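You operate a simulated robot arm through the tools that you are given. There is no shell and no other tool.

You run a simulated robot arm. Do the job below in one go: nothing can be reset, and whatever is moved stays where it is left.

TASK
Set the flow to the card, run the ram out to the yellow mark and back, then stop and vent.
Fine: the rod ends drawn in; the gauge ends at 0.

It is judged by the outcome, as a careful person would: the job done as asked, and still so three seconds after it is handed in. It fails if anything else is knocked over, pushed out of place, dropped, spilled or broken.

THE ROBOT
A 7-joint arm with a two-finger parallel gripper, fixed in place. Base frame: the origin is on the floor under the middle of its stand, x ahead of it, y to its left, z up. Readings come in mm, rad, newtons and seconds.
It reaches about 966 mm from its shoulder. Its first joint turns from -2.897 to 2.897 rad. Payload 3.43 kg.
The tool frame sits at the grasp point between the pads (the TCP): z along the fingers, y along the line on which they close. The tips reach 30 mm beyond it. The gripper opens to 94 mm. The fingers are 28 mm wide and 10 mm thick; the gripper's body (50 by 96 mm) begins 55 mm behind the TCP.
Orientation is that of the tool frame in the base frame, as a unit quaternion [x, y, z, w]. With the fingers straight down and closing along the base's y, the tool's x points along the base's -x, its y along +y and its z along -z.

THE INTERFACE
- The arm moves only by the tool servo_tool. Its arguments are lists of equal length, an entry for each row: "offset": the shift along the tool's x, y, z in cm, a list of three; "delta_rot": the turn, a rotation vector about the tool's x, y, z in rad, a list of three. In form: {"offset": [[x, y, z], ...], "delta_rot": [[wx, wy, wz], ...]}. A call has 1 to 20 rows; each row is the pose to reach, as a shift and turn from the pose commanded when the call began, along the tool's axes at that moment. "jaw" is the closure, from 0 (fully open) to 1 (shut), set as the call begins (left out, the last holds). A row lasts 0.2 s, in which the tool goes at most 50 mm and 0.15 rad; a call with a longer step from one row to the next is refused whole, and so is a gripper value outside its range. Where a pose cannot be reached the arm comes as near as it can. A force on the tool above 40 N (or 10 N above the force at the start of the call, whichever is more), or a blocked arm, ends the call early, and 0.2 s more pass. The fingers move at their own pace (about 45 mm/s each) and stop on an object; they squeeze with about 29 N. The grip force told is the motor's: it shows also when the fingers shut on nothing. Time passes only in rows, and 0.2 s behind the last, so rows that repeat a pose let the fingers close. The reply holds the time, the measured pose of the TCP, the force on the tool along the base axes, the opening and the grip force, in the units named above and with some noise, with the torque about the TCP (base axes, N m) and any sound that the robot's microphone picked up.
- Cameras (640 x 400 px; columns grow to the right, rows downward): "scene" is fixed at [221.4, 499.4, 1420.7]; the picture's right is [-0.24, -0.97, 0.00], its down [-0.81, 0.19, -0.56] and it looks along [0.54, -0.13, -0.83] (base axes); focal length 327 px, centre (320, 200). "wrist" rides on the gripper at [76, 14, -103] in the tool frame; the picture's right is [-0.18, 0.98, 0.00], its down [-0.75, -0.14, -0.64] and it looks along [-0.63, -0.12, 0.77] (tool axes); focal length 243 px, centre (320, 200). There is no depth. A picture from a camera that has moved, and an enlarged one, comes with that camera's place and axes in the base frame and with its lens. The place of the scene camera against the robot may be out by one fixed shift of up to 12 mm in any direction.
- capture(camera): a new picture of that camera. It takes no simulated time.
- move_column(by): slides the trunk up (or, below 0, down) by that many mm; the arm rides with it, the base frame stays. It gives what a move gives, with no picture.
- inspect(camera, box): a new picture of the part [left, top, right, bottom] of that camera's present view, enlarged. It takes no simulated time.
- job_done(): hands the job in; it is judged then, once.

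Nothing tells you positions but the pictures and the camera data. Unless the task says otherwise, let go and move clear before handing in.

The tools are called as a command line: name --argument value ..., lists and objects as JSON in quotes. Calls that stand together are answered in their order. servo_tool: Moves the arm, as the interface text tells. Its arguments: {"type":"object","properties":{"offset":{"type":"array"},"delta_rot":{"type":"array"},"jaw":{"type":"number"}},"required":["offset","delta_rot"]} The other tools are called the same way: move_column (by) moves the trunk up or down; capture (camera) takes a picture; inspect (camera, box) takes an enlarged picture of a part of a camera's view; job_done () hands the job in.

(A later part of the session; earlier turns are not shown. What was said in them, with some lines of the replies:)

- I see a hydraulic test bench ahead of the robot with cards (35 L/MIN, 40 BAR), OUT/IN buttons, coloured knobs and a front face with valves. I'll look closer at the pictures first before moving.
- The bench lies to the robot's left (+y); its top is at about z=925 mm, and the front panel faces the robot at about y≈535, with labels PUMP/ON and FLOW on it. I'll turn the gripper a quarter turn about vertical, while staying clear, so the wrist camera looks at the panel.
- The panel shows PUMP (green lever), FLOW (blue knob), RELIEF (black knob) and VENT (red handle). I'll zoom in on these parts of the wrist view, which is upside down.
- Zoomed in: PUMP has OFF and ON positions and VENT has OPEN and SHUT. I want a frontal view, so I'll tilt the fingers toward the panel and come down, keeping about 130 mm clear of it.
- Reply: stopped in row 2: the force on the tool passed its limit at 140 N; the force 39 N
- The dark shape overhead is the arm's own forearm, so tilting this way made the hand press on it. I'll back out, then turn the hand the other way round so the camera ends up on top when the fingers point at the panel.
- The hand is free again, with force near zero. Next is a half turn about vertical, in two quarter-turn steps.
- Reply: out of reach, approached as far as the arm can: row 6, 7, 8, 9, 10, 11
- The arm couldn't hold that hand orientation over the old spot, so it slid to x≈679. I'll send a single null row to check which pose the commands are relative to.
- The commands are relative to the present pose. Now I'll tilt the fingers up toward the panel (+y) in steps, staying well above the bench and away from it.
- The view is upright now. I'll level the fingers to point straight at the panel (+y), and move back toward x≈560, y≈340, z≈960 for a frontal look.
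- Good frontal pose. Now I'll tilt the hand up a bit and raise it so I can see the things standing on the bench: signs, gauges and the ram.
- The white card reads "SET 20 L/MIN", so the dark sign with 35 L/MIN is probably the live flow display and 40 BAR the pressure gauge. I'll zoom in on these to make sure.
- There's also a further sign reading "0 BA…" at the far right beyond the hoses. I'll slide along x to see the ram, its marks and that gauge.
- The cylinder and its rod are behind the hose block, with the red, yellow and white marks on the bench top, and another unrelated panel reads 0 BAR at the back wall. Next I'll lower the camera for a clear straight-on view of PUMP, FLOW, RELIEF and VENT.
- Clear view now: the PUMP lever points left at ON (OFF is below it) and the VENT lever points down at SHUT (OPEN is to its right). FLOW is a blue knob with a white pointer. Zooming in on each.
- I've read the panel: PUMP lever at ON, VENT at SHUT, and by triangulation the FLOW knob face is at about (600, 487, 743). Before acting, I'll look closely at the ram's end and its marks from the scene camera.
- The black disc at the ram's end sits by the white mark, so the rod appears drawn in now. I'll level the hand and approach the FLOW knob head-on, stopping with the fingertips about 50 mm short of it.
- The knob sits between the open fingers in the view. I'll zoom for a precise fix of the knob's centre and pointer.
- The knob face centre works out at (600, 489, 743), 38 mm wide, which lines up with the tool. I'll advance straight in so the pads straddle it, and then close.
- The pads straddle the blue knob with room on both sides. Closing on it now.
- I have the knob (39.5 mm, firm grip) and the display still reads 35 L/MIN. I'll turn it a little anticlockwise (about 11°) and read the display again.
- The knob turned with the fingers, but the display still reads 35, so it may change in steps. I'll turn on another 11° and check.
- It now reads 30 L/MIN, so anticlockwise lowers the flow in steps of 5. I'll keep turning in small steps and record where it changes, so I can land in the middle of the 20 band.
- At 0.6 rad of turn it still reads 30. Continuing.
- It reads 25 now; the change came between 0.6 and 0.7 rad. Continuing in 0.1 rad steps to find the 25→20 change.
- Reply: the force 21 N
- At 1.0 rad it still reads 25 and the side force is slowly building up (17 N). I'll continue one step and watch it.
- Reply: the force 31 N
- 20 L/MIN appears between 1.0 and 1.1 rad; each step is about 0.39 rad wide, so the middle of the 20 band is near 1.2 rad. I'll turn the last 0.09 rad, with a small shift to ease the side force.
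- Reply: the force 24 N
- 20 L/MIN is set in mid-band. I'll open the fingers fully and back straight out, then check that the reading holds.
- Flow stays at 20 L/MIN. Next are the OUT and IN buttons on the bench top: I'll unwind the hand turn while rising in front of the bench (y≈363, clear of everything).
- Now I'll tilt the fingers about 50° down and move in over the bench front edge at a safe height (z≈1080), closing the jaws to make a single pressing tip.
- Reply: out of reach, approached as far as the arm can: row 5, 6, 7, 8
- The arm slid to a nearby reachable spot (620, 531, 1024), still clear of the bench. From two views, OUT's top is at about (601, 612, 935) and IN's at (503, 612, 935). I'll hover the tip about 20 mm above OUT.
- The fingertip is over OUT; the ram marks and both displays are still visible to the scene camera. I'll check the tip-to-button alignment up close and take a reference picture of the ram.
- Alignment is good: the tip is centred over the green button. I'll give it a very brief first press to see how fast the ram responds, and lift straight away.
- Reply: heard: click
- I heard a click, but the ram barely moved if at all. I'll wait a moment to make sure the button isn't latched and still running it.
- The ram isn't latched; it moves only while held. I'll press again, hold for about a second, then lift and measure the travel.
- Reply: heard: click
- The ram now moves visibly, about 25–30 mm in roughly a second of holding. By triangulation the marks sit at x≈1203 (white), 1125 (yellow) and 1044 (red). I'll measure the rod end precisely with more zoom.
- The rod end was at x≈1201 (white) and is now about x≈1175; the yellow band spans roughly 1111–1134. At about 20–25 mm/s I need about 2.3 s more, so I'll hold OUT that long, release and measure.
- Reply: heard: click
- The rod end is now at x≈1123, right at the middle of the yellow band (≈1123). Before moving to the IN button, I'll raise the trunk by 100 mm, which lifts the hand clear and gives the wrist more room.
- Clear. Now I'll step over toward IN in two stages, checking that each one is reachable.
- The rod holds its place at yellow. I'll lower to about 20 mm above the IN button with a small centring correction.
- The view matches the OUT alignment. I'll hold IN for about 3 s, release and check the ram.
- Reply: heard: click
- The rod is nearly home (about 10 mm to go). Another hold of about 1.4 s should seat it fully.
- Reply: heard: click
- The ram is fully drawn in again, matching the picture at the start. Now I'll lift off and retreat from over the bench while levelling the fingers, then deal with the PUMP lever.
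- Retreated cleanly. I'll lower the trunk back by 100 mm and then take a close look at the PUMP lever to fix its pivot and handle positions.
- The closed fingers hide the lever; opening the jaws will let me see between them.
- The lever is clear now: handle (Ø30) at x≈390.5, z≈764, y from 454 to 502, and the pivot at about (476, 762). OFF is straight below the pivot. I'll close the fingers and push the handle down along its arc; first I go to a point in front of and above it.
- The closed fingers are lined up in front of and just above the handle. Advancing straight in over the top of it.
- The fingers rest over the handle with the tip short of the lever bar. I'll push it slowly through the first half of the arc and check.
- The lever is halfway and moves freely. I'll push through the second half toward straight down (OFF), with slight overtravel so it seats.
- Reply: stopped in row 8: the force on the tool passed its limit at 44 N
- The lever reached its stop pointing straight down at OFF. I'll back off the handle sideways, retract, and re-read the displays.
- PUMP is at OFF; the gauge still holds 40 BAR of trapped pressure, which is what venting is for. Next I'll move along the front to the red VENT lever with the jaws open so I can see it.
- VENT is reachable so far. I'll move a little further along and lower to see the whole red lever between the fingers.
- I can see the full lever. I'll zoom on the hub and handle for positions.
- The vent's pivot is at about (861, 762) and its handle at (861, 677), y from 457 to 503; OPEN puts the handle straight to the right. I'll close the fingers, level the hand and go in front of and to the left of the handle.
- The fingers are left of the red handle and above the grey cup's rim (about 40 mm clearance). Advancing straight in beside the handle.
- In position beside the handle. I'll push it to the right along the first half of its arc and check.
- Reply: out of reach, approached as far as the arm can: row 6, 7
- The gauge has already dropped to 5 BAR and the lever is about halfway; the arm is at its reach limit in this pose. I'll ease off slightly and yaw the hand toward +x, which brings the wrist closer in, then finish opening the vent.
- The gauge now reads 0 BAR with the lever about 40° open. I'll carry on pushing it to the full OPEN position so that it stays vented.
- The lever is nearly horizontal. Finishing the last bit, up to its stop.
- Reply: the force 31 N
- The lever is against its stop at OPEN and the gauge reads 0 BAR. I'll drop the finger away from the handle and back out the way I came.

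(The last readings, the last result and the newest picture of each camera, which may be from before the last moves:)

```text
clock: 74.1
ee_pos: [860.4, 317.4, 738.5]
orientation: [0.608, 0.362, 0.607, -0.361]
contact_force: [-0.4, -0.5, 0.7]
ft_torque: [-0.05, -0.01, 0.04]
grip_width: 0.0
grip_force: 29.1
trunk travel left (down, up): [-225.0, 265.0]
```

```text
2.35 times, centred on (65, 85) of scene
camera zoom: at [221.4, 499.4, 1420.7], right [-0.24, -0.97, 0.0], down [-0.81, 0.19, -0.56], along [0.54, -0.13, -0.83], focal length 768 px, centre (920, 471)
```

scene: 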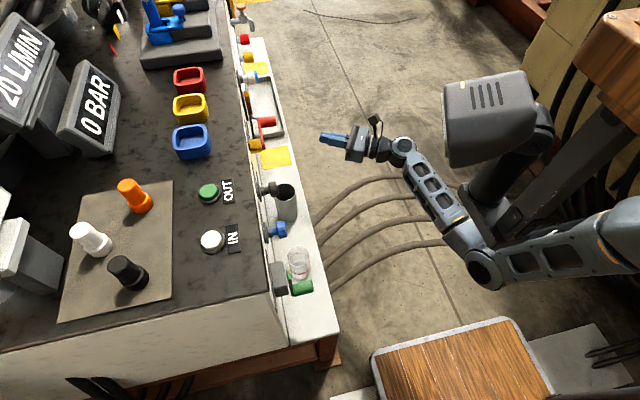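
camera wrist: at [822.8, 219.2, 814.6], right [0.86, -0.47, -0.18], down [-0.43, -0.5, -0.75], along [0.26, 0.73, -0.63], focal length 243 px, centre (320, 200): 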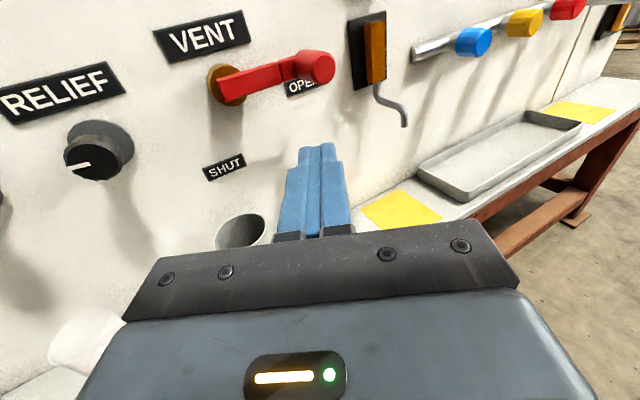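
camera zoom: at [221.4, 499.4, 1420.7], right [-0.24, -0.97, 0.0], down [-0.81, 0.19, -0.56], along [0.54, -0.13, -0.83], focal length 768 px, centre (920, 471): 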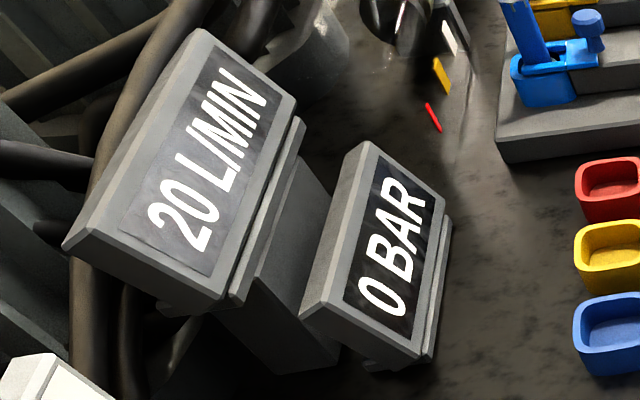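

VENT is open, PUMP is off, the ram is drawn in, the flow reads 20 L/MIN and the gauge 0 BAR. The cup and glass stand where they were. I'll wait a couple of seconds clear of everything and check once more that it all holds.

servo_tool --offset '[[0, 0, -1], [0, 0, -2], [0, 0, -2], [0, 0, -2], [0, 0, -2], [0, 0, -2], [0, 0, -2], [0, 0, -2], [0, 0, -2], [0, 0, -2]]' --delta_rot '[[0, 0, 0], [0, 0, 0], [0, 0, 0], [0, 0, 0], [0, 0, 0], [0, 0, 0], [0, 0, 0], [0, 0, 0], [0, 0, 0], [0, 0, 0]]'

inspect --camera "scene" --box '[0, 0, 160, 170]'

inspect --camera "scene" --box '[220, 100, 340, 330]'

```text
clock: 76.3
ee_pos: [849.2, 300.2, 740.4]
orientation: [0.609, 0.362, 0.607, -0.359]
contact_force: [0.7, -0.1, -0.4]
ft_torque: [-0.01, -0.04, 0.0]
grip_width: 0.0
grip_force: 28.6
trunk travel left (down, up): [-225.0, 265.0]
```

```text
2.35 times, centred on (80, 85) of scene
camera zoom: at [221.4, 499.4, 1420.7], right [-0.24, -0.97, 0.0], down [-0.81, 0.19, -0.56], along [0.54, -0.13, -0.83], focal length 768 px, centre (885, 471)
```

zoom: 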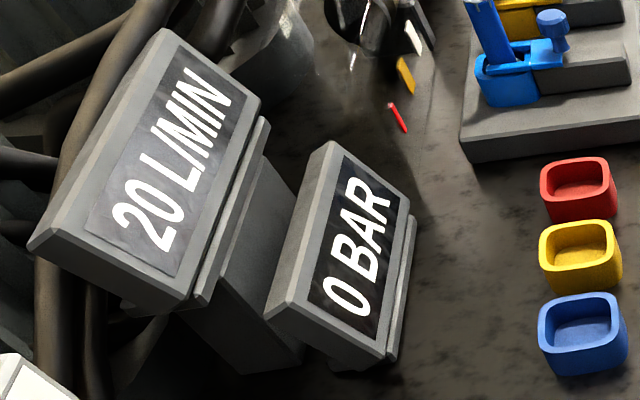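

```text
1.74 times, centred on (280, 215) of scene
camera zoom: at [221.4, 499.4, 1420.7], right [-0.24, -0.97, 0.0], down [-0.81, 0.19, -0.56], along [0.54, -0.13, -0.83], focal length 568 px, centre (390, 174)
```

zoom: 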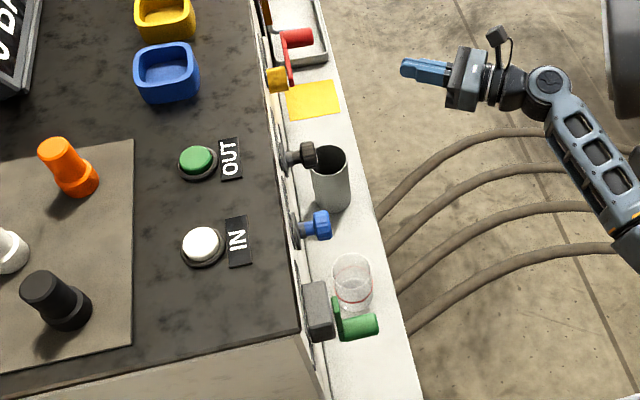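

Everything holds steady: flow 20 L/MIN, gauge 0 BAR, ram drawn in, PUMP off, VENT open, nothing else disturbed, and the arm is clear. Handing in.

job_done

```text
The job is handed in.
```

The job is done and handed in. The last check, about four seconds after venting, showed everything holding.

- **Flow:** the card says 20 L/MIN. I turned the FLOW knob down from 35, and the display still reads 20 L/MIN.
- **Ram:** I held OUT until the rod end reached the middle of the yellow band, short of red. By camera measurement it stopped within a few millimetres of the band's centre. I then held IN until the rod was fully drawn in, and it matches the picture from before I started.
- **Stop and vent:** the PUMP lever is at its OFF stop and the VENT lever is at its OPEN stop. The gauge fell from 40 BAR to 0.

Early on, while I was turning the hand, it pressed against a part of the robot itself, peaking at 140 N before the move stopped. I backed it off straight away; nothing on the bench was touched, and the arm worked normally afterwards.

Nothing else was moved: the cup, the glass, the bins and the posts are where they were, and the arm is clear of the bench.
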